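You operate a simulated robot arm through the tools that you are given. There is no shell and no other tool.

You run a simulated robot arm. Do the job below in one go: nothing can be reset, and whatever is moved stays where it is left.

TASK
Tidy up at the top of the soaking table. At the end: two of the microfibre rolls from the top of the soaking table are on the top wiring shelf; the red plug from the top of the soaking table is on the top wiring shelf; the green plug from the top of the soaking table is on the top wiring shelf; the yellow plug is on the top wiring shelf; whatever was shut is shut again. Leave all else as you found it, and nothing knocked over.

Only the result counts: the job must be done as asked and must still hold three seconds after the hand-in. Knocking over, shifting, dropping, spilling or breaking anything else fails it.

THE ROBOT
A 7-joint arm with a two-finger parallel gripper, fixed in place. Base frame: the origin is on the floor under the middle of its stand, x ahead of it, y to its left, z up; the work surface is at about z = 860. Readings come in mm, degrees, newtons and seconds.
With the tool pointing down near the work surface it reaches from about 240 to 680 mm from the base axis. Its first joint turns from -66.0 to 66.0 degrees. Payload 2.4 kg.
The tool frame sits at the grasp point between the pads (the TCP): z along the fingers, y along the line on which they close. The tips reach 30 mm beyond it. The gripper opens to 94 mm. The fingers are 28 mm wide and 10 mm thick; the gripper's body (50 by 96 mm) begins 55 mm behind the TCP.
Orientation is that of the tool frame in the base frame, as a unit quaternion [x, y, z, w]. With the fingers straight down and closing along the base's y, the tool's x points along the base's -x, its y along +y and its z along -z.

THE INTERFACE
- The arm moves only by the tool drive_tool. Its argument "moves" is text: rows parted by semicolons, each of 7 numbers parted by spaces: the shift along the tool's x, y, z in cm, then the turn, a rotation vector about the tool's x, y, z in degrees, then the gripper command, from -1 (fully open) to 1 (shut), values between in proportion. In form: x y z rx ry rz jaw; .... A call has 1 to 20 rows; each row is the pose to reach, as a shift and turn from the pose commanded when the call began, along the tool's axes at that moment. Rows are played at 5 a second. More than 50 mm and 8.6 degrees between two rows, or a gripper value outside its range, and nothing of the call is played. Where a pose cannot be reached the arm comes as near as it can. A force on the tool above 40 N (or 10 N above the force at the start of the call, whichever is more), or a blocked arm, ends the call early, and 0.2 s more pass. Each finger travels about 153 mm/s and halts on what it meets, pressing with about 27 N; the grip force reading is that of the motor and also rises with nothing between the fingers. The clock runs only during rows and for 0.2 s after the last one: add rows that repeat a pose to give the fingers time. The reply holds the time, the measured pose of the TCP, the force on the tool along the base axes, the opening and the grip force, in the units named above and with some noise, with the torque about the TCP (base axes, N m) and any sound that the robot's microphone picked up.
- Cameras (640 x 400 px; columns grow to the right, rows downward): "scene" is fixed at [40.4, 485.4, 1430.2]; the picture's right is [-0.68, -0.74, 0.00], its down [-0.51, 0.47, -0.72] and it looks along [0.53, -0.49, -0.70] (base axes); focal length 300 px, centre (320, 200). "wrist" rides on the gripper at [76, 14, -102] in the tool frame; the picture's right is [-0.18, 0.98, 0.00], its down [-0.75, -0.14, -0.64] and it looks along [-0.63, -0.12, 0.77] (tool axes); focal length 243 px, centre (320, 200). There is no depth. A picture from a camera that has moved, and an enlarged one, comes with that camera's place and axes in the base frame and with its lens.
- get_image(camera): a new picture of that camera. The clock stands still meanwhile.
- zoom(camera, box): a new picture of the part [left, top, right, bottom] of that camera's present view, enlarged. The clock stands still meanwhile.
- job_done(): hands the job in; it is judged then, once.

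Places have to be worked out from the pictures, the camera data and where the tool is seen. Open the gripper and draw the arm clear of the work before you hand the job in, unless the task says otherwise.

The tools are called after "Call:" by a JSON object that holds its "op" and its "data". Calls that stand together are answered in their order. drive_tool: Moves the arm, as the interface text tells. Its arguments: {"type":"object","properties":{"moves":{"type":"string"}},"required":["moves"]} The other tools are called the same way: get_image (camera) takes a picture; zoom (camera, box) takes an enlarged picture of a part of a camera's view; job_done () hands the job in.

At the start:

```text
t: 0.0
tcp_pos: [424.6, 182.8, 1179.0]
ee_rot: [0.0, 1.0, 0.0, -0.001]
force: [-0.5, 0.3, -0.5]
wrist_torque: [0.03, -0.02, -0.01]
opening: 94.1
grasp_force: 0.0
```

scene: 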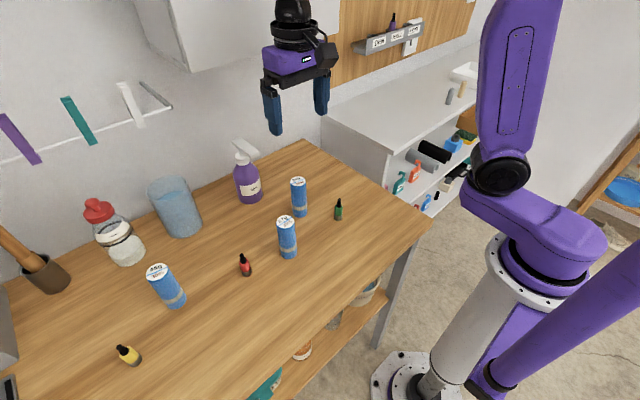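
wrist: 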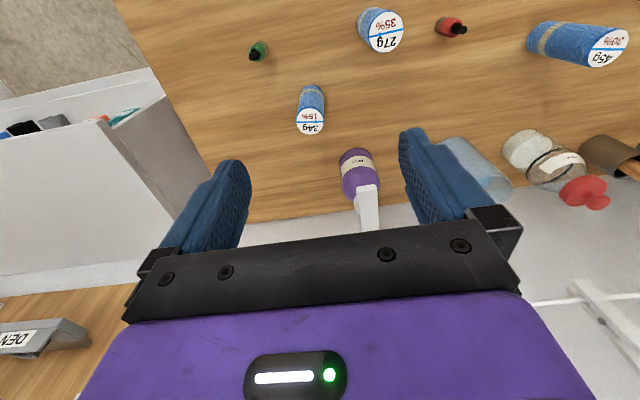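

I'll start by inspecting the scene in more detail to identify the shelf labels and objects.

Call:
{"op": "zoom", "data": {"camera": "scene", "box": [320, 0, 480, 100]}}

Call:
{"op": "zoom", "data": {"camera": "scene", "box": [220, 150, 380, 250]}}

Call:
{"op": "zoom", "data": {"camera": "scene", "box": [380, 100, 540, 220]}}

Call:
{"op": "zoom", "data": {"camera": "scene", "box": [0, 240, 260, 400]}}

Call:
{"op": "zoom", "data": {"camera": "scene", "box": [540, 130, 640, 260]}}

Call:
{"op": "zoom", "data": {"camera": "wrist", "box": [0, 270, 160, 400]}}

```text
4.00 times, centred on (400, 50) of scene
camera zoom: at [40.4, 485.4, 1430.2], right [-0.68, -0.74, 0.0], down [-0.51, 0.47, -0.72], along [0.53, -0.49, -0.7], focal length 1198 px, centre (0, 800)
```

zoom: 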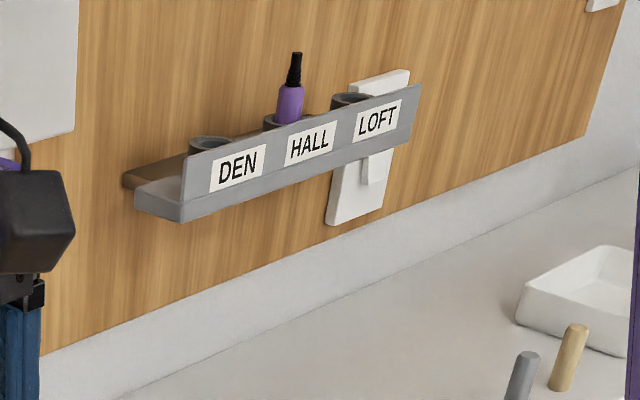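

```text
4.00 times, centred on (300, 200) of scene
camera zoom: at [40.4, 485.4, 1430.2], right [-0.68, -0.74, 0.0], down [-0.51, 0.47, -0.72], along [0.53, -0.49, -0.7], focal length 1198 px, centre (400, 200)
```

zoom: 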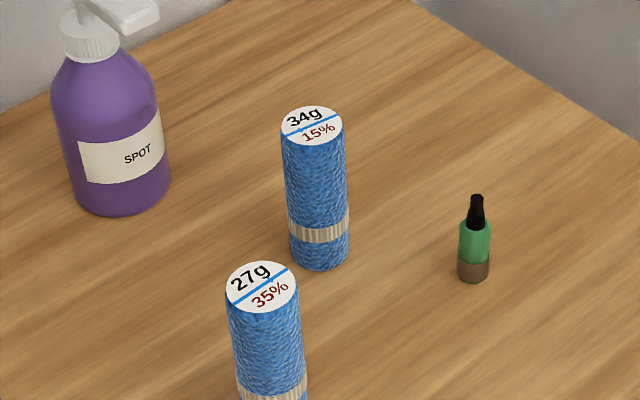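

```text
3.33 times, centred on (460, 160) of scene
camera zoom: at [40.4, 485.4, 1430.2], right [-0.68, -0.74, 0.0], down [-0.51, 0.47, -0.72], along [0.53, -0.49, -0.7], focal length 998 px, centre (-147, 333)
```

zoom: 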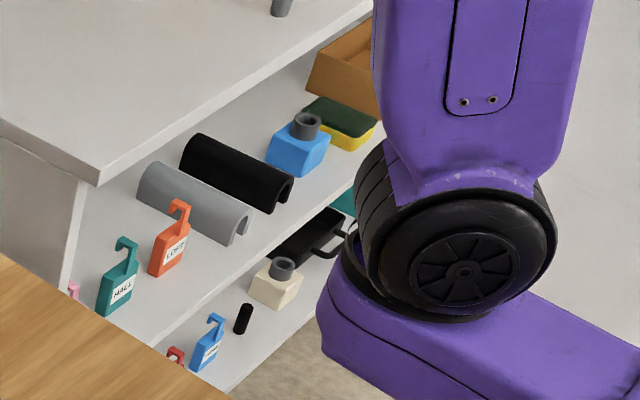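

```text
2.46 times, centred on (130, 320) of scene
camera zoom: at [40.4, 485.4, 1430.2], right [-0.68, -0.74, 0.0], down [-0.51, 0.47, -0.72], along [0.53, -0.49, -0.7], focal length 737 px, centre (788, -95)
```

zoom: 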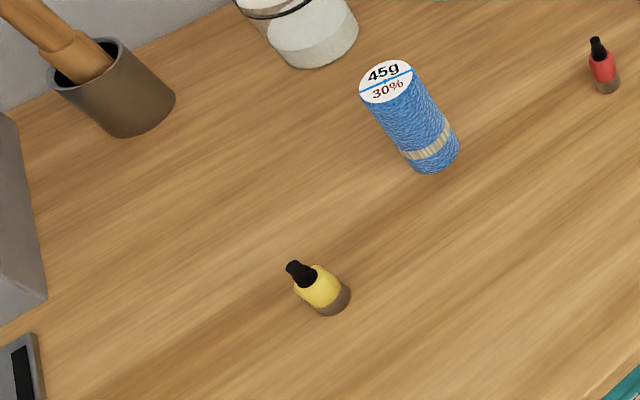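

```text
3.08 times, centred on (590, 195) of scene
camera zoom: at [40.4, 485.4, 1430.2], right [-0.68, -0.74, 0.0], down [-0.51, 0.47, -0.72], along [0.53, -0.49, -0.7], focal length 922 px, centre (-511, 215)
```

zoom: 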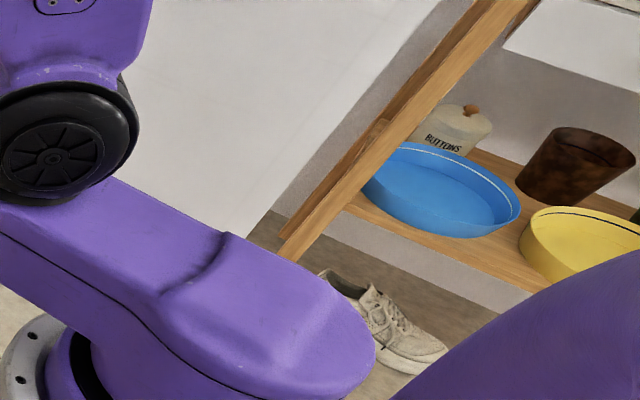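

```text
3.08 times, centred on (80, 335) of wrist
camera zoom: at [348.8, 197.0, 1282.9], right [0.18, 0.98, 0.0], down [0.75, -0.14, 0.64], along [0.63, -0.12, -0.77], focal length 746 px, centre (1058, -215)
```

zoom: 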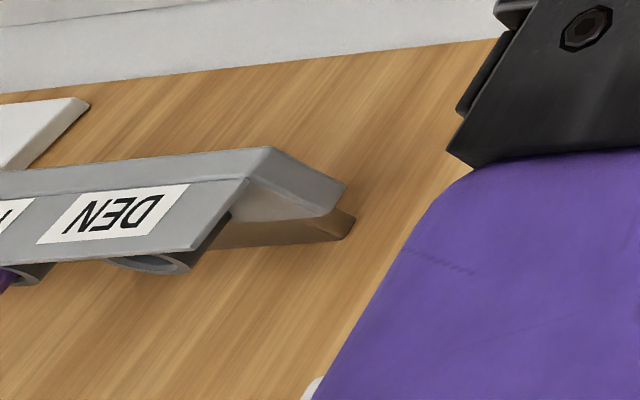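

The overall layout is clear: a wooden soaking table with rolls and plugs, and a grey unit with shelves at the right. I'll swing the arm to the right (y≈-250) so the wrist camera can view the grey unit's shelves and find which one is the wiring shelf.

Call:
{"op": "drive_tool", "data": {"moves": "1.2 -4.3 0.2 0 0 0 -1; 2.4 -8.6 0.4 0 0 0 -1; 3.6 -12.9 0.6 0 0 0 -1; 4.8 -17.2 0.8 0 0 0 -1; 6 -21.5 1 0 0 0 -1; 7.2 -25.8 1.2 0 0 0 -1; 8.4 -30.1 1.4 0 0 0 -1; 9.6 -34.4 1.6 0 0 0 -1; 10.8 -38.7 1.8 0 0 0 -1; 12 -43 2 0 0 0 -1"}}

Call:
{"op": "get_image", "data": {"camera": "wrist"}}

Call:
{"op": "get_image", "data": {"camera": "scene"}}

```text
t: 2.2
tcp_pos: [305.4, -246.2, 1160.1]
ee_rot: [-0.001, 1.0, 0.0, 0.0]
force: [0.2, 0.5, 0.4]
wrist_torque: [0.01, 0.01, 0.01]
opening: 94.1
grasp_force: 0.1
```

```text
taken
camera wrist: at [230.0, -231.6, 1263.7], right [0.18, 0.98, 0.0], down [0.75, -0.14, 0.64], along [0.63, -0.12, -0.77], focal length 243 px, centre (320, 200)
```

wrist: 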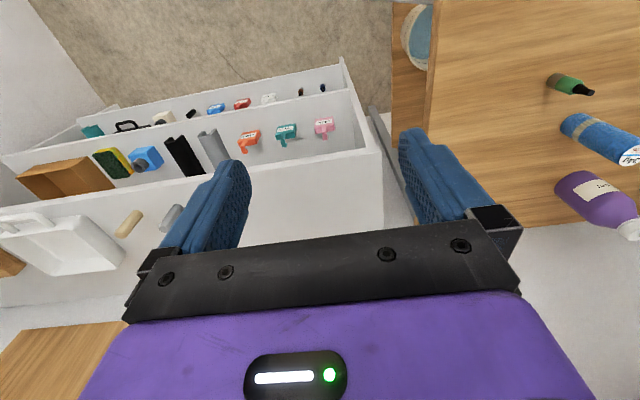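

```text
taken
```

scene: 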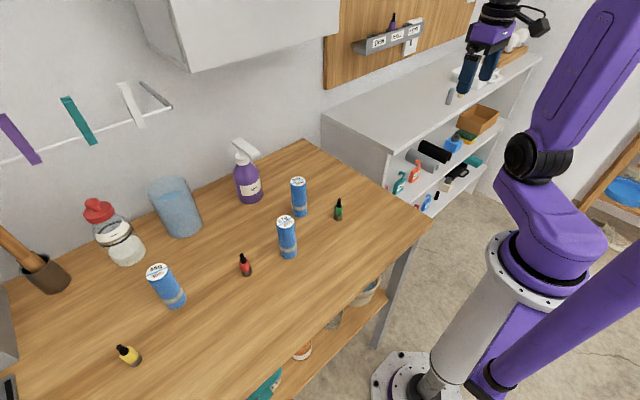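

The grey unit has a top surface and two open shelves with tags and trunking. I'll enlarge these parts for labels.

Call:
{"op": "zoom", "data": {"camera": "wrist", "box": [0, 60, 400, 300]}}

Call:
{"op": "zoom", "data": {"camera": "scene", "box": [320, 0, 560, 220]}}

Call:
{"op": "zoom", "data": {"camera": "wrist", "box": [180, 60, 360, 180]}}

Call:
{"op": "zoom", "data": {"camera": "scene", "box": [0, 0, 340, 210]}}

```text
1.60 times, centred on (200, 180) of wrist
camera zoom: at [230.0, -231.6, 1263.7], right [0.18, 0.98, 0.0], down [0.75, -0.14, 0.64], along [0.63, -0.12, -0.77], focal length 388 px, centre (512, 232)
```

zoom: 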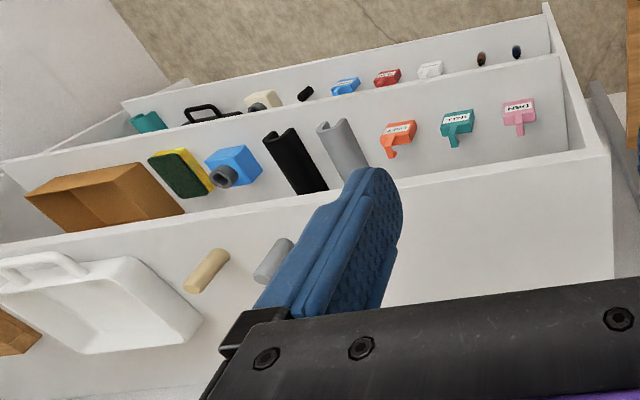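

```text
1.82 times, centred on (440, 110) of scene
camera zoom: at [40.4, 485.4, 1430.2], right [-0.68, -0.74, 0.0], down [-0.51, 0.47, -0.72], along [0.53, -0.48, -0.7], focal length 544 px, centre (102, 364)
```

zoom: 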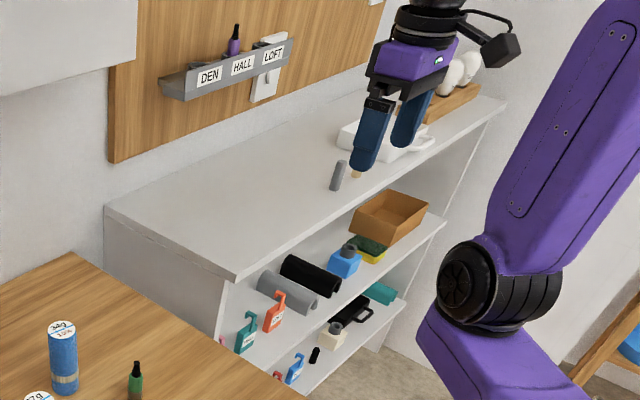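

```text
3.33 times, centred on (270, 120) of wrist
camera zoom: at [230.0, -231.6, 1263.7], right [0.18, 0.98, 0.0], down [0.75, -0.14, 0.64], along [0.63, -0.12, -0.77], focal length 809 px, centre (487, 467)
```

zoom: 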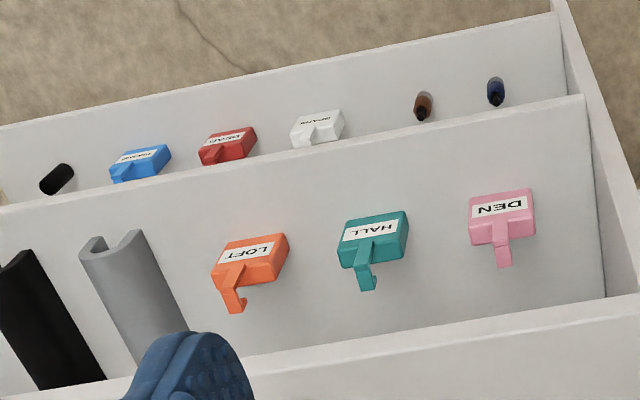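

```text
1.88 times, centred on (170, 105) of scene
camera zoom: at [40.4, 485.4, 1430.2], right [-0.68, -0.74, 0.0], down [-0.51, 0.47, -0.72], along [0.53, -0.48, -0.7], focal length 564 px, centre (602, 379)
```

zoom: 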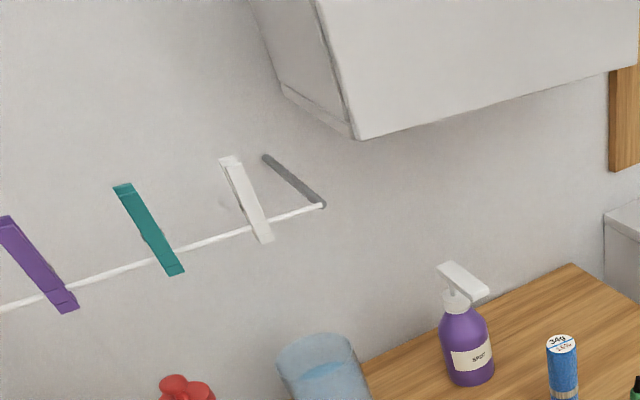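

Triangulating from both views, the grey unit's top board is at z≈900 with its near-left corner about (440,-175), and lower shelves around z≈545 and lower. I'll tilt the wrist camera up to view the unit, its wall panel and the top contents.

Call:
{"op": "drive_tool", "data": {"moves": "0 0 0 0 -8 0 -1; 0 0 0 0 -16 0 -1; 0 0 0 0 -24 0 -1; 0 0 0 0 -32 0 -1; 0 0 0 0 -40 0 -1"}}

Call:
{"op": "get_image", "data": {"camera": "wrist"}}

```text
t: 3.4
tcp_pos: [305.0, -247.5, 1160.4]
ee_rot: [0.0, 0.939, -0.001, 0.343]
force: [-0.8, 0.2, -0.3]
wrist_torque: [-0.01, 0.0, -0.01]
opening: 93.8
grasp_force: 0.2
```

```text
taken
camera wrist: at [181.5, -233.0, 1189.9], right [0.14, 0.98, 0.12], down [0.16, -0.14, 0.98], along [0.98, -0.12, -0.18], focal length 243 px, centre (320, 200)
```

wrist: 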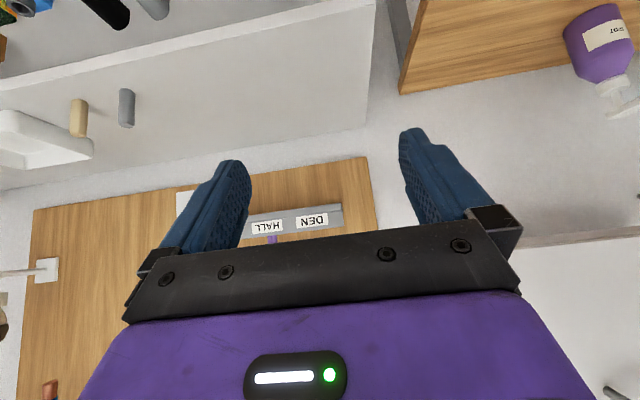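

The overhead cabinet's front is at about x≈575, bottom z≈1222, and it has a handle. I'll look at its front and the rest of the room before deciding, by moving up and left with the camera level.

Call:
{"op": "drive_tool", "data": {"moves": "-1.4 4.1 -1.6 0 0 0 -1; -2.7 8.2 -3.2 0 0 0 -1; -4.1 12.3 -4.9 0 0 0 -1; -5.4 16.4 -6.5 0 0 0 -1; -6.8 20.4 -8.1 0 0 0 -1; -8.2 24.5 -9.7 0 0 0 -1; -9.5 28.6 -11.4 0 0 0 -1; -10.9 32.7 -13 0 0 0 -1"}}

Call:
{"op": "get_image", "data": {"camera": "wrist"}}

Call:
{"op": "get_image", "data": {"camera": "scene"}}

```text
t: 5.2
tcp_pos: [305.1, 79.2, 1329.6]
ee_rot: [0.001, 0.94, 0.0, 0.342]
force: [0.2, 0.1, 0.2]
wrist_torque: [-0.02, -0.01, -0.01]
opening: 94.1
grasp_force: 0.1
```

```text
taken
camera wrist: at [181.9, 93.6, 1360.4], right [0.14, 0.98, 0.12], down [0.16, -0.14, 0.98], along [0.98, -0.12, -0.18], focal length 243 px, centre (320, 200)
```

wrist: 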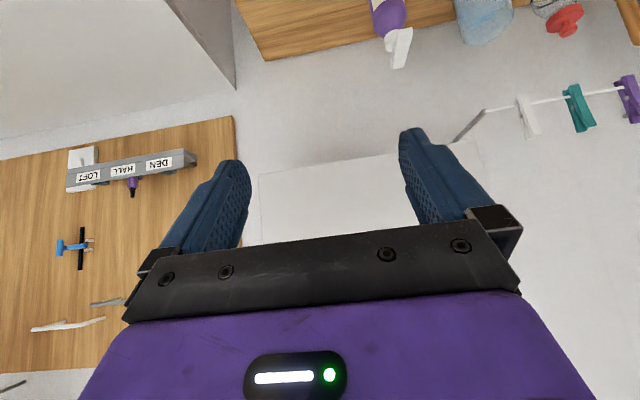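

```text
taken
```

scene: 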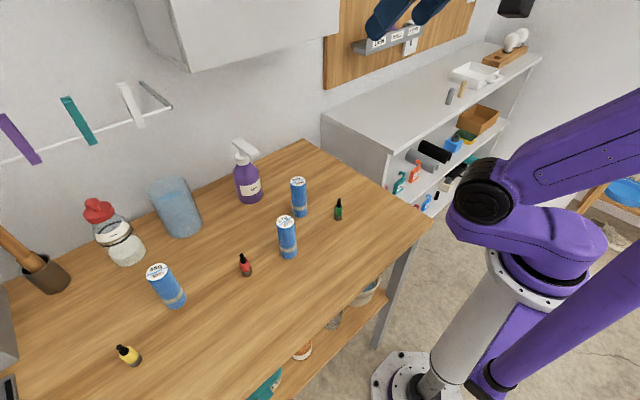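

The wall panel holds wiring tools and the room-labelled rack, so the grey unit beneath it looks to be the wiring shelves. I'll tilt up further to check the overhead cabinet's front for labels.

Call:
{"op": "drive_tool", "data": {"moves": "0 0 0 0 -8 0 -1; 0 0 0 0 -16 0 -1; 0 0 0 0 -24 0 -1; 0 0 0 0 -32 0 -1; 0 0 0 0 -36 0 -1"}}

Call:
{"op": "get_image", "data": {"camera": "wrist"}}

```text
t: 6.4
tcp_pos: [304.6, 77.5, 1330.1]
ee_rot: [0.0, 0.787, 0.0, 0.617]
force: [-0.8, 0.7, 0.3]
wrist_torque: [0.0, 0.0, -0.02]
opening: 94.2
grasp_force: 0.2
```

```text
taken
camera wrist: at [187.1, 93.7, 1281.2], right [0.04, 0.98, 0.18], down [-0.44, -0.14, 0.89], along [0.9, -0.12, 0.43], focal length 243 px, centre (320, 200)
```

wrist: 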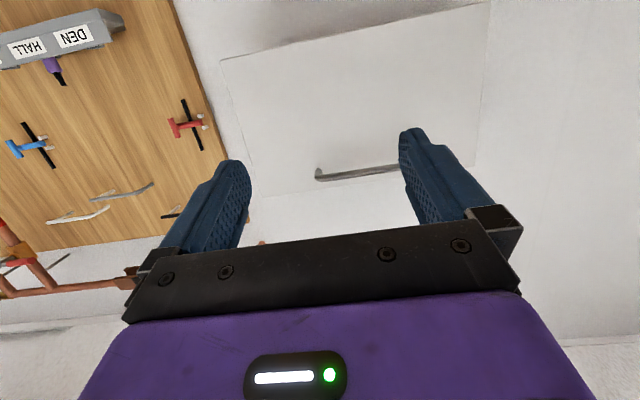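

The overhead cabinet is unlabelled and closed, and I don't need it. I take the grey unit's top board (z≈900) to be the top wiring shelf. Next I go back to tool-down above the green plug, which I put near (388,100), and look at it closely.

Call:
{"op": "drive_tool", "data": {"moves": "2.42 0.23 1.46 0 7.6 0 -1; 4.84 0.45 2.92 0 15.2 0 -1; 7.26 0.68 4.38 0 22.8 0 -1; 9.68 0.9 5.84 0 30.4 0 -1; 12.1 1.13 7.3 0 38 0 -1; 14.52 1.35 8.76 0 45.6 0 -1; 16.94 1.58 10.22 0 53.2 0 -1; 19.36 1.8 11.68 0 60.8 0 -1; 21.78 2.03 13.14 0 68.4 0 -1; 24.2 2.25 14.6 0 76 0 -1"}}

Call:
{"op": "get_image", "data": {"camera": "wrist"}}

Call:
{"op": "get_image", "data": {"camera": "scene"}}

```text
t: 8.6
tcp_pos: [387.3, 102.4, 1058.2]
ee_rot: [0.0, 1.0, 0.001, -0.001]
force: [-0.4, 0.3, -0.1]
wrist_torque: [0.0, -0.03, 0.01]
opening: 93.8
grasp_force: 0.0
```

```text
taken
camera wrist: at [311.6, 116.8, 1162.4], right [0.18, 0.98, 0.0], down [0.75, -0.14, 0.64], along [0.63, -0.12, -0.77], focal length 243 px, centre (320, 200)
```

wrist: 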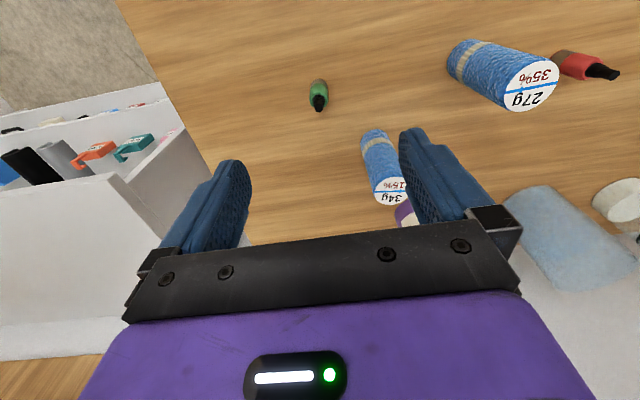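

```text
taken
```

scene: 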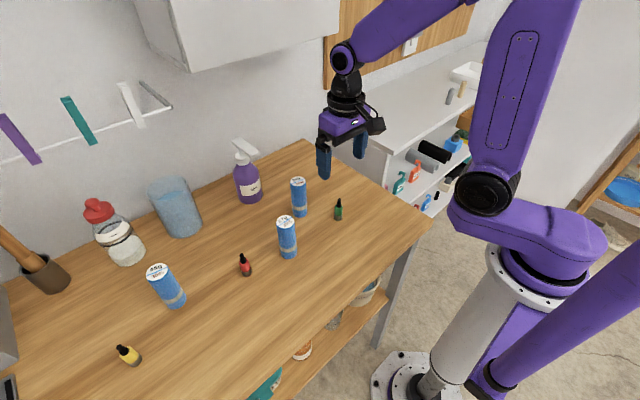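

The green plug is between the fingers in y, located at about (387,101). I lower to z≈940 with the fingers open and check the alignment.

Call:
{"op": "drive_tool", "data": {"moves": "0 -0.05 4 0 0 0 -1; 0 -0.1 8 0 0 0 -1; 0 -0.1 11.8 0 0 0 -1"}}

Call:
{"op": "get_image", "data": {"camera": "wrist"}}

```text
t: 9.4
tcp_pos: [387.5, 100.9, 941.0]
ee_rot: [0.0, 1.0, 0.0, -0.001]
force: [0.6, 0.0, -0.6]
wrist_torque: [-0.03, 0.05, 0.03]
opening: 93.8
grasp_force: 0.0
```

```text
taken
camera wrist: at [312.4, 115.6, 1043.7], right [0.18, 0.98, 0.0], down [0.75, -0.14, 0.64], along [0.63, -0.12, -0.77], focal length 243 px, centre (320, 200)
```

wrist: 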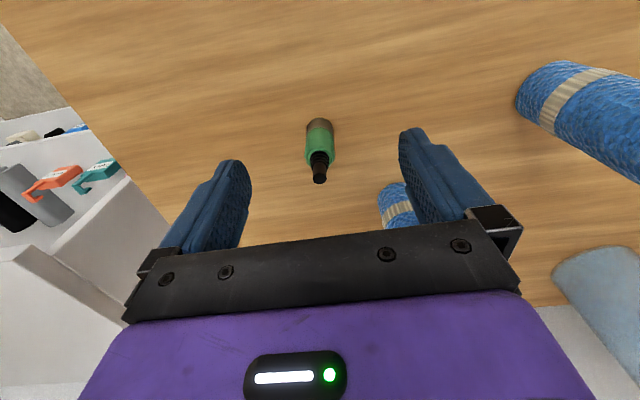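

The plug is centred, base at about (387.6,101). I descend to z≈896 and close on it.

Call:
{"op": "drive_tool", "data": {"moves": "0 0 2.5 0 0 0 -1; 0 0 4.5 0 0 0 -1; 0 0 4.5 0 0 0 -1; 0 0 4.5 0 0 0 0.3; 0 0 4.5 0 0 0 1; 0 0 4.5 0 0 0 1; 0 0 4.5 0 0 0 1"}}

Call:
{"op": "get_image", "data": {"camera": "wrist"}}

```text
t: 11.0
tcp_pos: [389.6, 100.5, 894.7]
ee_rot: [-0.001, 1.0, 0.001, 0.0]
force: [-0.1, -0.1, 0.4]
wrist_torque: [0.03, -0.01, -0.02]
opening: 18.7
grasp_force: 26.9
```

```text
taken
camera wrist: at [313.1, 115.1, 998.8], right [0.18, 0.98, 0.0], down [0.75, -0.14, 0.64], along [0.63, -0.12, -0.77], focal length 243 px, centre (320, 200)
```

wrist: 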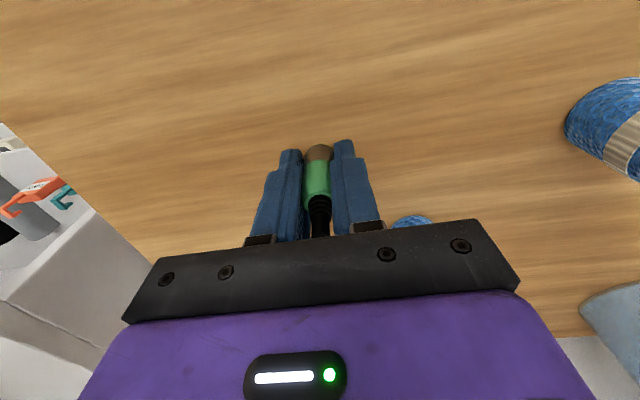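

The green plug is held (opening 18.7). Before moving, I'll look at the left part of the wrist view to refine the shelf's geometry.

Call:
{"op": "zoom", "data": {"camera": "wrist", "box": [0, 100, 240, 400]}}

Call:
{"op": "zoom", "data": {"camera": "scene", "box": [300, 80, 480, 240]}}

```text
1.33 times, centred on (120, 250) of wrist
camera zoom: at [313.1, 115.1, 998.8], right [0.18, 0.98, 0.0], down [0.75, -0.14, 0.64], along [0.63, -0.12, -0.77], focal length 324 px, centre (587, 133)
```

zoom: 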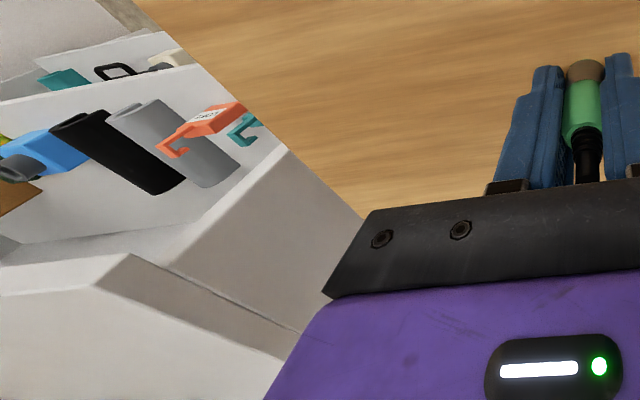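

```text
2.50 times, centred on (390, 160) of scene
camera zoom: at [40.4, 485.4, 1430.2], right [-0.68, -0.74, 0.0], down [-0.51, 0.47, -0.72], along [0.53, -0.49, -0.7], focal length 749 px, centre (145, 300)
```

zoom: 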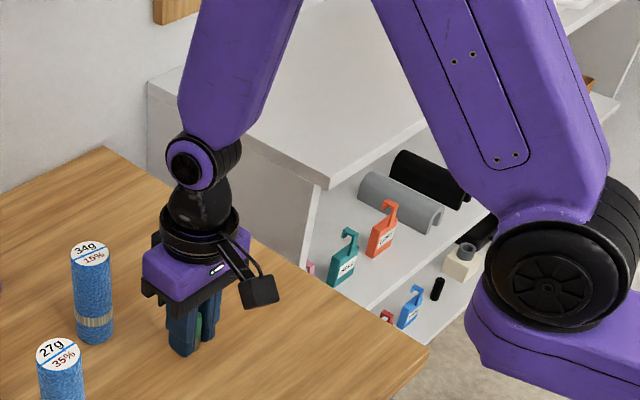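

The corner of the top board works out at about (435,-175, z≈900-908). I lift the green plug and carry it to above (555,-240) on the shelf, stopping well above the surface.

Call:
{"op": "drive_tool", "data": {"moves": "0 0 -1 0 0 0 1; 0 0 -4 0 0 0 1; 0 0 -8 0 0 0 1; 0 0 -11 0 0 0 1; -1.8 -3.8 -11 0 0 0 1; -3.7 -7.6 -11 0 0 0 1; -5.5 -11.3 -11 0 0 0 1; -7.3 -15.1 -11 0 0 0 1; -9.2 -18.9 -11 0 0 0 1; -11 -22.7 -11 0 0 0 1; -12.8 -26.5 -11 0 0 0 1; -14.7 -30.2 -11 0 0 0 1; -16.5 -34 -11 0 0 0 1; -16.5 -34 -11 0 0 0 1"}}

Call:
{"op": "get_image", "data": {"camera": "wrist"}}

Call:
{"op": "get_image", "data": {"camera": "scene"}}

```text
t: 14.0
tcp_pos: [552.9, -238.2, 1006.5]
ee_rot: [0.0, 1.0, 0.0, 0.0]
force: [-0.5, -0.4, -0.4]
wrist_torque: [-0.02, 0.01, 0.01]
opening: 18.6
grasp_force: 27.3
```

```text
taken
camera wrist: at [477.4, -223.5, 1110.7], right [0.18, 0.98, 0.0], down [0.75, -0.14, 0.64], along [0.63, -0.12, -0.77], focal length 243 px, centre (320, 200)
```

wrist: 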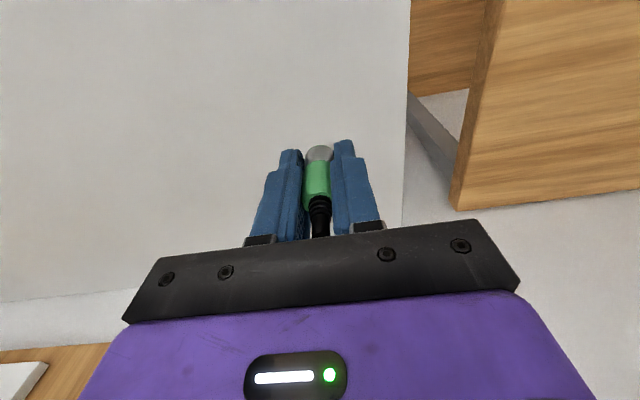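

```text
taken
```

scene: 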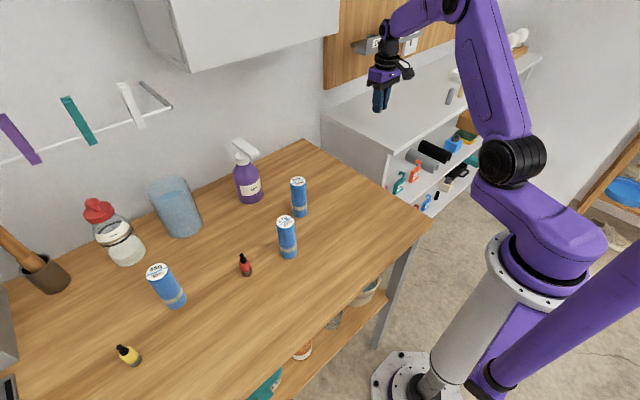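

The shelf's left edge is at y≈-165 and the plug is above free surface. I lower toward the surface, contact expected at TCP z≈933-943, starting with z≈948.

Call:
{"op": "drive_tool", "data": {"moves": "0 0 3 0 0 0 1; 0 0 5 0 0 0 1; 0 0 5.9 0 0 0 1; 0 0 5.9 0 0 0 1"}}

Call:
{"op": "zoom", "data": {"camera": "wrist", "box": [220, 90, 420, 240]}}

```text
t: 15.0
tcp_pos: [553.2, -238.1, 949.4]
ee_rot: [0.0, 1.0, -0.002, 0.004]
force: [-0.3, 2.5, 33.5]
wrist_torque: [0.27, 0.14, -0.08]
opening: 18.8
grasp_force: 27.2
```

```text
2.67 times, centred on (320, 165) of wrist
camera zoom: at [477.3, -223.8, 1053.4], right [0.18, 0.98, 0.0], down [0.75, -0.14, 0.65], along [0.64, -0.12, -0.76], focal length 647 px, centre (320, 293)
```

zoom: 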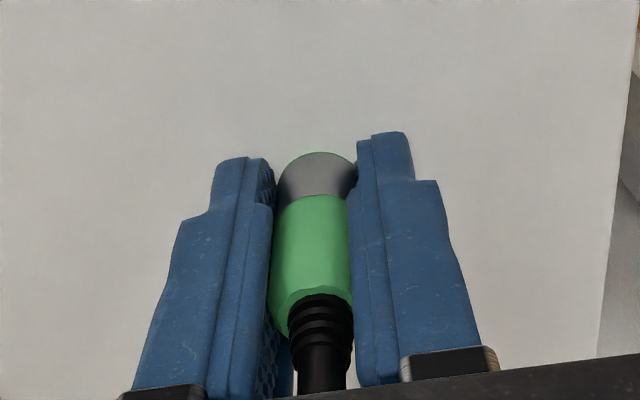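

It's already touching (33 N), so the shelf surface is near z≈914. I ease up slightly to relieve the force before releasing.

Call:
{"op": "drive_tool", "data": {"moves": "0 0 -0.1 0 0 0 1; 0 0 -0.2 0 0 0 1; 0 0 -0.2 0 0 0 1"}}

```text
t: 15.8
tcp_pos: [552.4, -238.9, 950.4]
ee_rot: [0.0, 1.0, -0.001, 0.001]
force: [6.9, 0.7, 19.7]
wrist_torque: [0.05, -0.23, -0.03]
opening: 18.5
grasp_force: 27.5
```

Call:
{"op": "drive_tool", "data": {"moves": "0 0 -0.1 0 0 0 1; 0 0 -0.2 0 0 0 1; 0 0 -0.2 0 0 0 1"}}

```text
t: 16.6
tcp_pos: [550.6, -239.5, 950.0]
ee_rot: [0.0, 1.0, 0.001, -0.002]
force: [2.1, -1.2, 8.1]
wrist_torque: [-0.03, -0.12, -0.01]
opening: 18.6
grasp_force: 26.9
```

The force drops to 8 N. I raise another millimetre so the plug is just at the surface.

Call:
{"op": "drive_tool", "data": {"moves": "0 0 -0.1 0 0 0 1; 0 0 -0.1 0 0 0 1"}}

Call:
{"op": "zoom", "data": {"camera": "wrist", "box": [220, 90, 420, 240]}}

```text
t: 17.2
tcp_pos: [551.2, -238.8, 951.3]
ee_rot: [0.0, 1.0, 0.001, -0.001]
force: [-0.4, -0.2, -0.7]
wrist_torque: [-0.01, -0.01, 0.0]
opening: 18.8
grasp_force: 27.3
```

```text
2.67 times, centred on (320, 165) of wrist
camera zoom: at [475.9, -224.1, 1055.3], right [0.18, 0.98, 0.0], down [0.76, -0.14, 0.64], along [0.63, -0.12, -0.77], focal length 647 px, centre (320, 293)
```

zoom: 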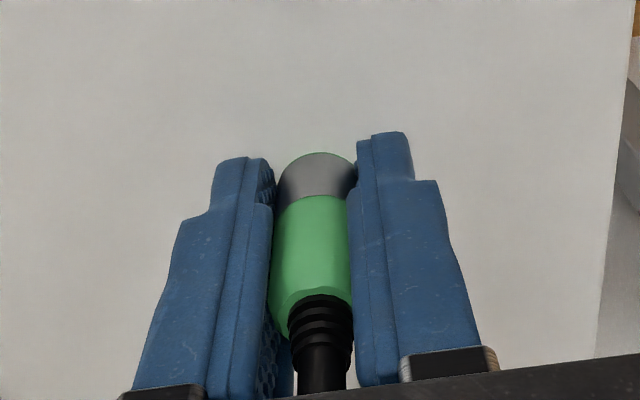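

Force is now about zero with the plug resting at the surface. I open gently to 40 mm, then raise straight up and check that it stands.

Call:
{"op": "drive_tool", "data": {"moves": "0 0 0 0 0 0 0.45; 0 0 0 0 0 0 0.15; 0 0 0 0 0 0 0.15; 0 0 -2 0 0 0 0.15; 0 0 -5 0 0 0 0.15; 0 0 -9 0 0 0 0.15; 0 0 -12 0 0 0 0.15"}}

Call:
{"op": "get_image", "data": {"camera": "wrist"}}

Call:
{"op": "get_image", "data": {"camera": "scene"}}

```text
t: 18.8
tcp_pos: [552.4, -238.1, 1071.8]
ee_rot: [0.0, 1.0, 0.001, -0.001]
force: [0.9, 0.6, 0.4]
wrist_torque: [0.01, 0.0, 0.05]
opening: 39.9
grasp_force: 0.0
```

```text
taken
camera wrist: at [477.1, -224.1, 1175.4], right [0.18, 0.98, 0.0], down [0.75, -0.14, 0.64], along [0.63, -0.12, -0.77], focal length 243 px, centre (320, 200)
```

wrist: 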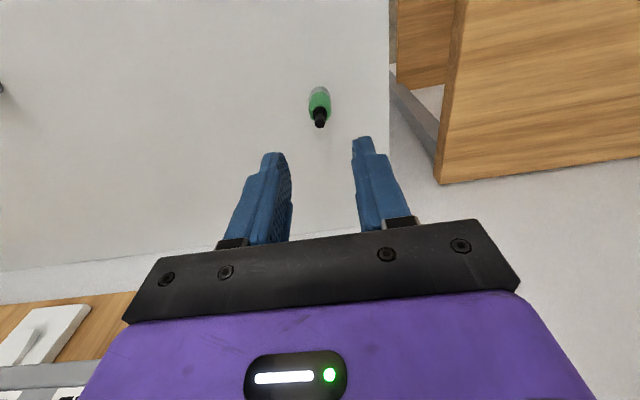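

```text
taken
```

scene: 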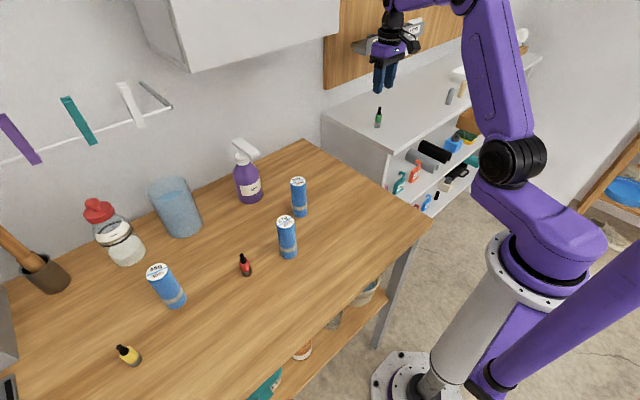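

The green plug stands upright on the shelf at about (553,-239). Next I retreat in x first (staying clear of the overhead cabinet) and swing over to the red plug near (408,362).

Call:
{"op": "drive_tool", "data": {"moves": "4 0 0 0 0 0 0.15; 8 0 0 0 0 0 0.15; 12 0 0 0 0 0 -0.2; 12.2 4.6 0 0 0 0 -1; 12.4 9.2 0 0 0 0 -1; 12.6 13.8 0 0 0 0 -1; 12.8 18.4 0 0 0 0 -1; 13 23 0 0 0 0 -1; 13.2 27.7 0 0 0 0 -1; 13.4 32.3 0 0 0 0 -1; 13.6 36.9 0 0 0 0 -1; 13.8 41.5 0 0 0 0 -1; 14 46.1 0 0 0 0 -1; 14.2 50.8 0.5 0 0 0 -1; 14.4 55.4 1.5 0 0 0 -1; 14.4 60 3 0 0 0 -1; 14.4 60 3 0 0 0 -1"}}

Call:
{"op": "get_image", "data": {"camera": "wrist"}}

```text
t: 22.4
tcp_pos: [409.7, 362.9, 1040.5]
ee_rot: [0.0, 1.0, 0.0, -0.001]
force: [0.6, -1.1, 0.5]
wrist_torque: [0.02, -0.01, -0.01]
opening: 93.9
grasp_force: 0.1
```

```text
taken
camera wrist: at [333.8, 377.6, 1144.9], right [0.18, 0.98, 0.0], down [0.75, -0.14, 0.64], along [0.63, -0.12, -0.77], focal length 243 px, centre (320, 200)
```

wrist: 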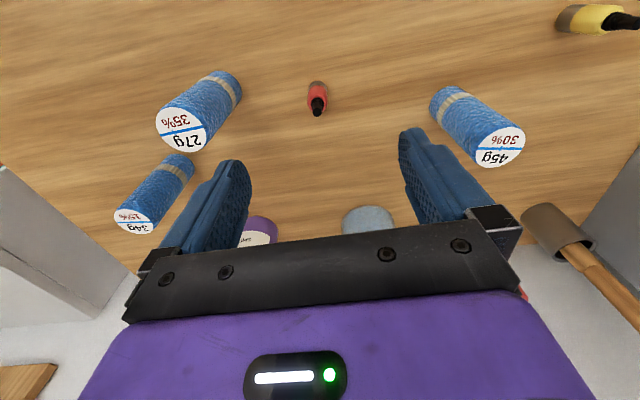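

The red plug's base is at (408,362), right under the TCP. I descend to z≈896 with the fingers open, then close.

Call:
{"op": "drive_tool", "data": {"moves": "0.1 -0.05 4 0 0 0 -1; 0.1 -0.05 8 0 0 0 -1; 0.1 -0.05 11 0 0 0 -1; 0.1 -0.05 13 0 0 0 -1; 0.1 -0.05 14.4 0 0 0 -1; 0.1 -0.05 14.4 0 0 0 -1; 0.1 -0.05 14.4 0 0 0 0.3; 0.1 -0.05 14.4 0 0 0 1; 0.1 -0.05 14.4 0 0 0 1; 0.1 -0.05 14.4 0 0 0 1"}}

Call:
{"op": "get_image", "data": {"camera": "wrist"}}

```text
t: 24.6
tcp_pos: [406.0, 359.4, 897.1]
ee_rot: [0.0, 1.0, 0.0, 0.0]
force: [0.0, -0.2, -0.6]
wrist_torque: [0.04, 0.01, 0.0]
opening: 18.3
grasp_force: 27.3
```

```text
taken
camera wrist: at [331.1, 374.5, 1000.7], right [0.18, 0.98, 0.0], down [0.75, -0.14, 0.64], along [0.63, -0.12, -0.77], focal length 243 px, centre (320, 200)
```

wrist: 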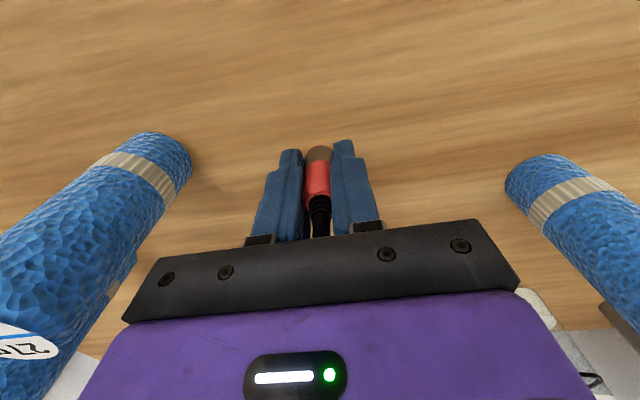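

The red plug is held. I lift it to z≈1046, clear of the rolls, and carry it along y towards the shelf while keeping x near 410.

Call:
{"op": "drive_tool", "data": {"moves": "0 0 -1 0 0 0 1; 0 0 -5 0 0 0 1; 0 0 -10 0 0 0 1; 0 0 -15 0 0 0 1; 0 -4.8 -15 0 0 0 1; 0 -9.6 -15 0 0 0 1; 0 -14.4 -15 0 0 0 1; 0 -19.2 -15 0 0 0 1; 0 -24 -15 0 0 0 1; 0 -28.8 -15 0 0 0 1; 0 -33.6 -15 0 0 0 1; 0 -38.4 -15 0 0 0 1; 0 -43.2 -15 0 0 0 1; 0 -48 -15 0 0 0 1; 0 -52.8 -15 0 0 0 1; 0 -57.6 -15 0 0 0 1; 0 -62.4 -15 0 0 0 1; 0 -67.2 -15 0 0 0 1; 0 -67.2 -15 0 0 0 1"}}

```text
t: 28.6
tcp_pos: [407.2, -311.8, 1046.0]
ee_rot: [0.0, 1.0, 0.0, -0.001]
force: [-0.3, -0.5, -0.5]
wrist_torque: [0.01, -0.02, 0.01]
opening: 18.7
grasp_force: 27.0
```

At (407,-312,1046). I move out to x≈552 and down to z≈966, above the empty spot beside the green plug.

Call:
{"op": "drive_tool", "data": {"moves": "-4.8 0 0 0 0 0 1; -9.6 0 0 0 0 0 1; -14.5 0 0 0 0 0 1; -14.5 0 4 0 0 0 1; -14.5 0 8 0 0 0 1; -14.5 0 8.8 0 0 0 1; -14.5 0 8.8 0 0 0 1"}}

Call:
{"op": "get_image", "data": {"camera": "wrist"}}

```text
t: 30.2
tcp_pos: [551.3, -312.6, 958.9]
ee_rot: [0.0, 1.0, 0.0, 0.0]
force: [-0.6, 0.3, 0.6]
wrist_torque: [0.0, 0.05, -0.03]
opening: 18.5
grasp_force: 27.0
```

```text
taken
camera wrist: at [476.8, -298.0, 1063.3], right [0.18, 0.98, 0.0], down [0.75, -0.14, 0.64], along [0.63, -0.12, -0.77], focal length 243 px, centre (320, 200)
```

wrist: 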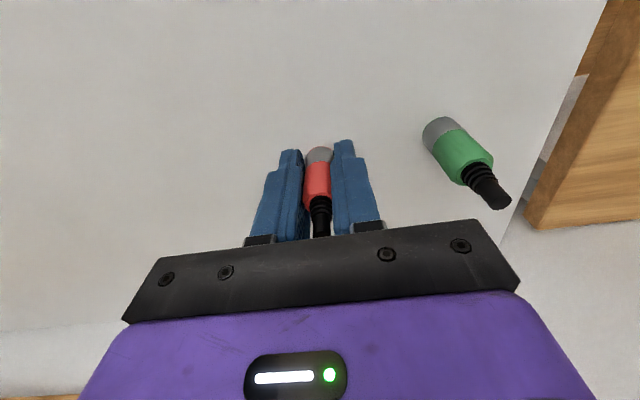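

The spot is clear. From the green plug's contact, the red should touch about 5.5 mm lower; I descend 4.8 mm and check the force.

Call:
{"op": "drive_tool", "data": {"moves": "0 0 0.25 0 0 0 1; 0 0 0.48 0 0 0 1; 0 0 0.48 0 0 0 1"}}

```text
t: 31.0
tcp_pos: [551.8, -312.3, 957.9]
ee_rot: [-0.001, 1.0, -0.002, 0.0]
force: [-3.5, 1.9, 14.4]
wrist_torque: [0.11, 0.05, 0.01]
opening: 18.7
grasp_force: 26.7
```

Contact already (14 N). I ease up by 1 mm steps to relieve it.

Call:
{"op": "drive_tool", "data": {"moves": "0 0 -0.1 0 0 0 1; 0 0 -0.15 0 0 0 1; 0 0 -0.15 0 0 0 1"}}

```text
t: 31.8
tcp_pos: [551.8, -312.1, 956.9]
ee_rot: [-0.001, 1.0, -0.001, 0.001]
force: [-2.3, -1.4, 14.1]
wrist_torque: [-0.07, -0.02, 0.0]
opening: 18.7
grasp_force: 27.0
```

Call:
{"op": "drive_tool", "data": {"moves": "0 0 -0.1 0 0 0 1; 0 0 -0.15 0 0 0 1; 0 0 -0.15 0 0 0 1"}}

```text
t: 32.6
tcp_pos: [552.0, -310.4, 957.1]
ee_rot: [0.001, 1.0, 0.001, -0.001]
force: [0.9, -0.4, 1.0]
wrist_torque: [-0.03, 0.01, -0.01]
opening: 18.5
grasp_force: 27.5
```

Force is about 1 N, so it rests at the surface. I release gently to 40 mm and rise straight up, then check.

Call:
{"op": "drive_tool", "data": {"moves": "0 0 0 0 0 0 0.45; 0 0 0 0 0 0 0.15; 0 0 0 0 0 0 0.15; 0 0 -2 0 0 0 0.15; 0 0 -5 0 0 0 0.15; 0 0 -9 0 0 0 0.15; 0 0 -12 0 0 0 0.15"}}

Call:
{"op": "get_image", "data": {"camera": "wrist"}}

Call:
{"op": "get_image", "data": {"camera": "scene"}}

```text
t: 34.2
tcp_pos: [551.4, -312.8, 1077.2]
ee_rot: [0.0, 1.0, 0.0, 0.0]
force: [-1.1, 0.3, 1.0]
wrist_torque: [0.01, -0.02, 0.02]
opening: 40.1
grasp_force: 0.0
```

```text
taken
camera wrist: at [477.1, -297.4, 1180.6], right [0.18, 0.98, 0.0], down [0.75, -0.14, 0.64], along [0.63, -0.12, -0.77], focal length 243 px, centre (320, 200)
```

wrist: 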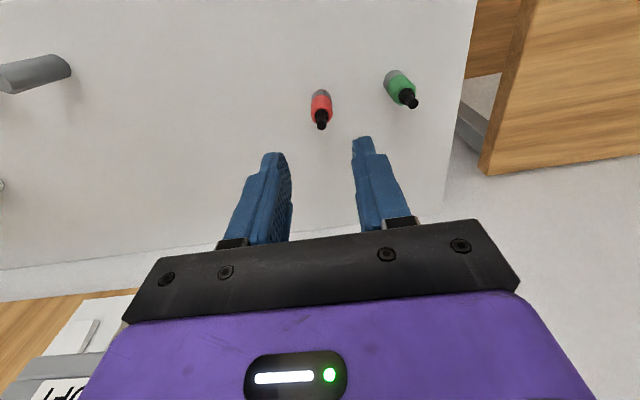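

```text
taken
```

scene: 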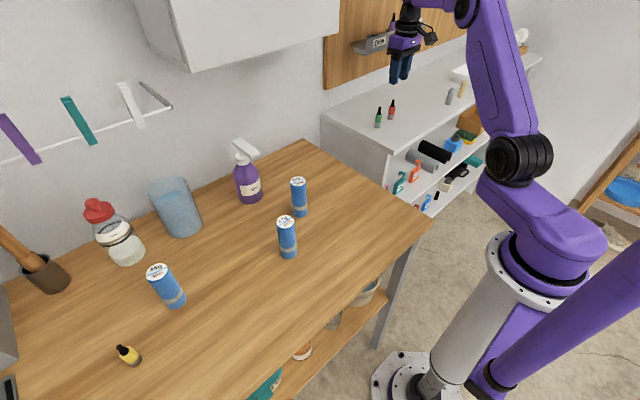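

Both plugs stand upright on the shelf. The yellow plug is at about (392,602), r≈718, beyond the tool-down reach, so I'll use an outward tilt. First I swing to (381,500,1077) with the tool yawed 57° so its closing line is tangential.

Call:
{"op": "drive_tool", "data": {"moves": "4 0 0 0 0 0 0.15; 8 0 0 0 0 0 0.15; 12 0 0 0 0 0 0; 12.3 4.78 0 0 0 -3.4 -0.2; 12.6 9.55 0 0 0 -6.7 -0.2; 12.9 14.3 0 0 0 -10.1 -0.2; 13.2 19.1 0 0 0 -13.4 -0.2; 13.5 23.9 0 0 0 -16.8 -0.2; 13.8 28.7 0 0 0 -20.1 -0.2; 14.1 33.4 0 0 0 -23.5 -0.2; 14.4 38.2 0 0 0 -26.8 -0.2; 14.6 43 0 0 0 -30.2 -0.2; 14.9 47.8 0 0 0 -33.5 -0.2; 15.2 52.5 0 0 0 -36.9 -0.2; 15.5 57.3 0 0 0 -40.2 -0.2; 15.8 62.1 0 0 0 -43.6 -0.2; 16.1 66.9 0 0 0 -46.9 -0.2; 16.4 71.6 0 0 0 -50.3 -0.2; 16.7 76.4 0 0 0 -53.6 -0.2; 17 81.2 0 0 0 -57 -0.2"}}

Call:
{"op": "get_image", "data": {"camera": "wrist"}}

Call:
{"op": "get_image", "data": {"camera": "scene"}}

```text
t: 38.4
tcp_pos: [382.8, 500.3, 1078.2]
ee_rot: [-0.477, 0.879, 0.0, -0.001]
force: [0.2, 0.1, 0.2]
wrist_torque: [0.0, 0.02, -0.01]
opening: 56.3
grasp_force: 0.1
```

```text
taken
camera wrist: at [330.8, 444.5, 1182.0], right [-0.72, 0.69, 0.0], down [0.53, 0.56, 0.64], along [0.44, 0.46, -0.77], focal length 243 px, centre (320, 200)
```

wrist: 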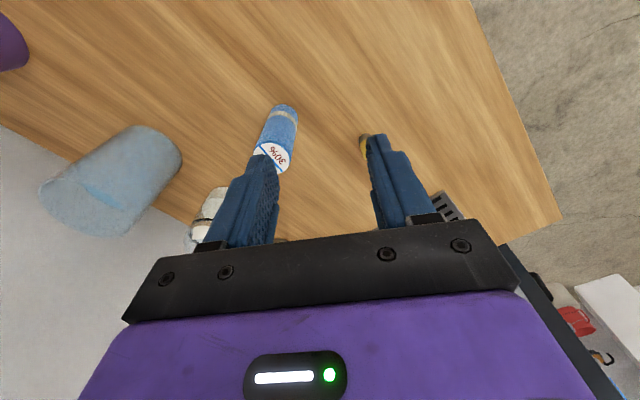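

```text
taken
```

scene: 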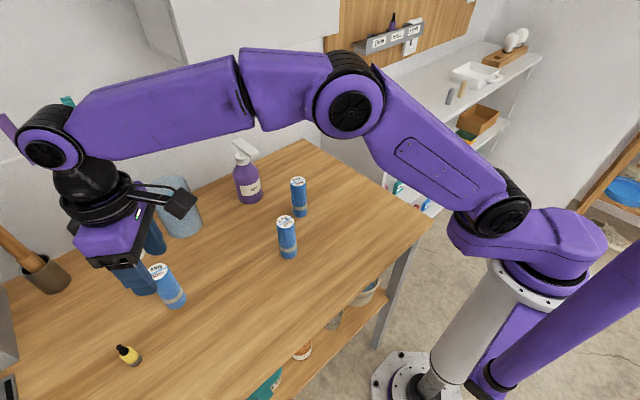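

The yellow plug is visible just beyond the right finger. I now tilt the tool 25° outward while moving over it to about (391,600,1060).

Call:
{"op": "drive_tool", "data": {"moves": "-2.2 1.2 0.4 0 -6.25 0 -0.6; -4.5 2.4 0.9 0 -12.5 0 -1; -6.7 3.6 1.3 0 -18.75 0 -1; -8.9 4.75 1.8 0 -25 0 -1; -8.9 4.75 1.8 0 -25 0 -1"}}

Call:
{"op": "get_image", "data": {"camera": "wrist"}}

Call:
{"op": "get_image", "data": {"camera": "scene"}}

```text
t: 39.6
tcp_pos: [391.9, 601.1, 1059.5]
ee_rot: [-0.466, 0.858, 0.103, 0.191]
force: [-0.3, -0.6, 0.1]
wrist_torque: [0.0, -0.01, -0.02]
opening: 93.9
grasp_force: 0.0
```

```text
taken
camera wrist: at [320.0, 515.2, 1121.5], right [-0.73, 0.67, 0.08], down [0.34, 0.27, 0.9], along [0.59, 0.69, -0.43], focal length 243 px, centre (320, 200)
```

wrist: 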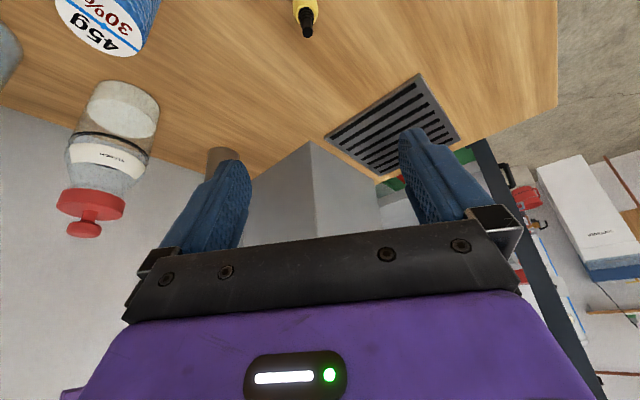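

```text
taken
```

scene: 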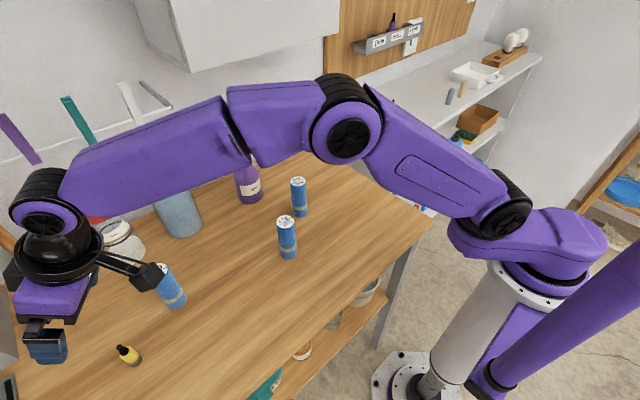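

The tip of the yellow plug projects to about (393,603), agreeing with the scene estimate. I lower vertically to z≈960 in this tilted pose and re-check.

Call:
{"op": "drive_tool", "data": {"moves": "1.33 0 3.06 0 0 0 -1; 2.67 0 6.1 0 0 0 -1; 4 0 9.17 0 0 0 -1; 4 0 9.17 0 0 0 -1"}}

Call:
{"op": "get_image", "data": {"camera": "wrist"}}

```text
t: 40.6
tcp_pos: [391.9, 602.2, 959.0]
ee_rot: [-0.466, 0.858, 0.104, 0.19]
force: [-1.3, -1.4, 0.4]
wrist_torque: [-0.01, -0.01, -0.03]
opening: 94.0
grasp_force: 0.0
```

```text
taken
camera wrist: at [320.2, 516.5, 1020.5], right [-0.73, 0.68, 0.08], down [0.34, 0.27, 0.9], along [0.59, 0.69, -0.43], focal length 243 px, centre (320, 200)
```

wrist: 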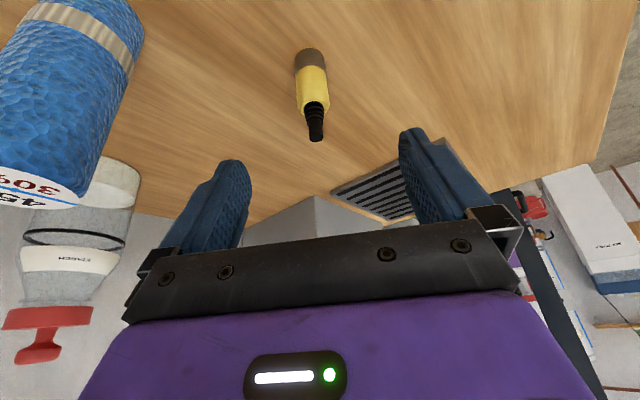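

The plug's base is at about (390,599), tangentially centred with the TCP. I descend to z≈899 and read the pose before closing.

Call:
{"op": "drive_tool", "data": {"moves": "1.44 0 2.64 0 0 0 -1; 2.88 0 5.28 0 0 0 -1; 2.88 0 5.28 0 0 0 -1"}}

Call:
{"op": "get_image", "data": {"camera": "wrist"}}

```text
t: 41.4
tcp_pos: [392.4, 598.1, 898.8]
ee_rot: [-0.466, 0.858, 0.103, 0.19]
force: [-0.6, 0.4, 0.2]
wrist_torque: [0.0, 0.0, 0.0]
opening: 93.9
grasp_force: 0.1
```

```text
taken
camera wrist: at [319.9, 512.0, 960.9], right [-0.73, 0.68, 0.08], down [0.34, 0.27, 0.9], along [0.59, 0.69, -0.43], focal length 243 px, centre (320, 200)
```

wrist: 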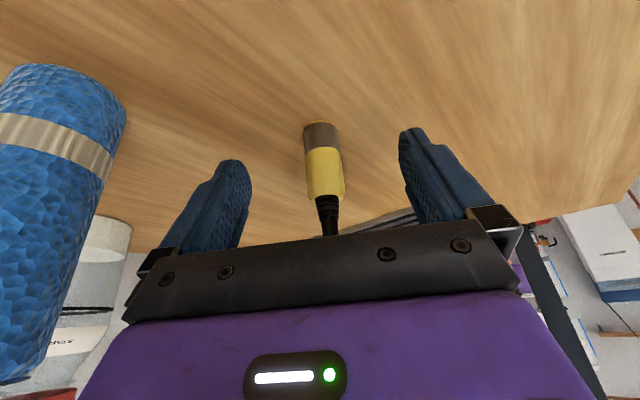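

Everything lines up and the 45g roll is clear of the left finger. I close on the yellow plug.

Call:
{"op": "drive_tool", "data": {"moves": "0 0 0 0 0 0 0.3; 0 0 0 0 0 0 0.8; 0 0 0 0 0 0 1; 0 0 0 0 0 0 1"}}

Call:
{"op": "get_image", "data": {"camera": "wrist"}}

```text
t: 42.4
tcp_pos: [391.8, 597.4, 899.5]
ee_rot: [-0.466, 0.858, 0.104, 0.189]
force: [-0.2, 1.1, -0.3]
wrist_torque: [-0.03, 0.0, -0.02]
opening: 18.3
grasp_force: 27.0
```

```text
taken
camera wrist: at [319.9, 512.1, 961.3], right [-0.73, 0.68, 0.08], down [0.34, 0.27, 0.9], along [0.59, 0.69, -0.43], focal length 243 px, centre (320, 200)
```

wrist: 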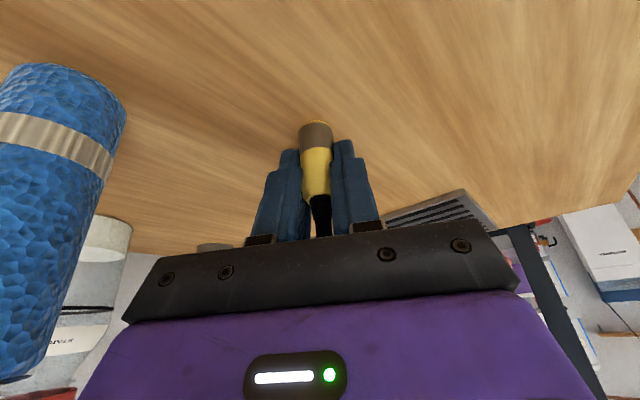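

The yellow plug is held (opening 18.3). I lift it 150 mm straight up, then carry it back across the table while turning the tool about the vertical so the plug remains upright.

Call:
{"op": "drive_tool", "data": {"moves": "-0.63 0 -1.36 0 0 0 1; -2.12 0 -4.53 0 0 0 1; -4.23 0 -9.06 0 0 0 1; -6.35 0 -13.59 0 0 0 1; -3.2 -2.76 -15.06 2.1 0 4.5 1; -0.06 -5.52 -16.52 4.2 0 9.1 1; 3.09 -8.29 -17.99 6.3 0 13.6 1; 6.23 -11.05 -19.45 8.5 0 18.1 1; 9.38 -13.81 -20.92 10.6 0 22.7 1; 12.53 -16.57 -22.39 12.7 0 27.2 1; 15.67 -19.33 -23.85 14.8 0 31.7 1; 18.82 -22.1 -25.32 16.9 0 36.2 1; 21.96 -24.86 -26.78 19 0 40.8 1; 21.96 -24.86 -26.78 19 0 40.8 1"}}

Call:
{"op": "get_image", "data": {"camera": "scene"}}

```text
t: 45.4
tcp_pos: [429.2, 199.7, 1049.2]
ee_rot: [-0.101, 0.971, 0.022, 0.216]
force: [-0.2, -0.2, 0.2]
wrist_torque: [0.03, -0.01, 0.01]
opening: 18.8
grasp_force: 27.6
```

```text
taken
```

scene: 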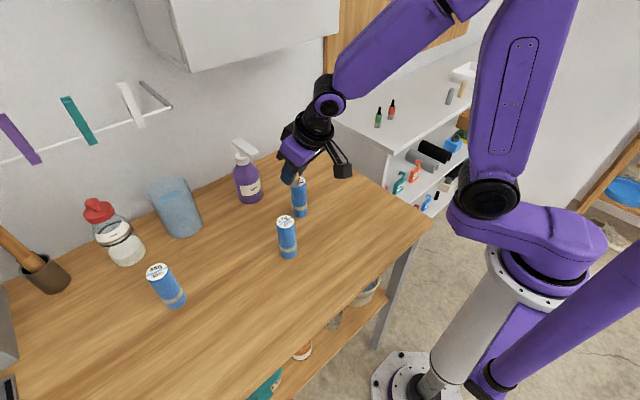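

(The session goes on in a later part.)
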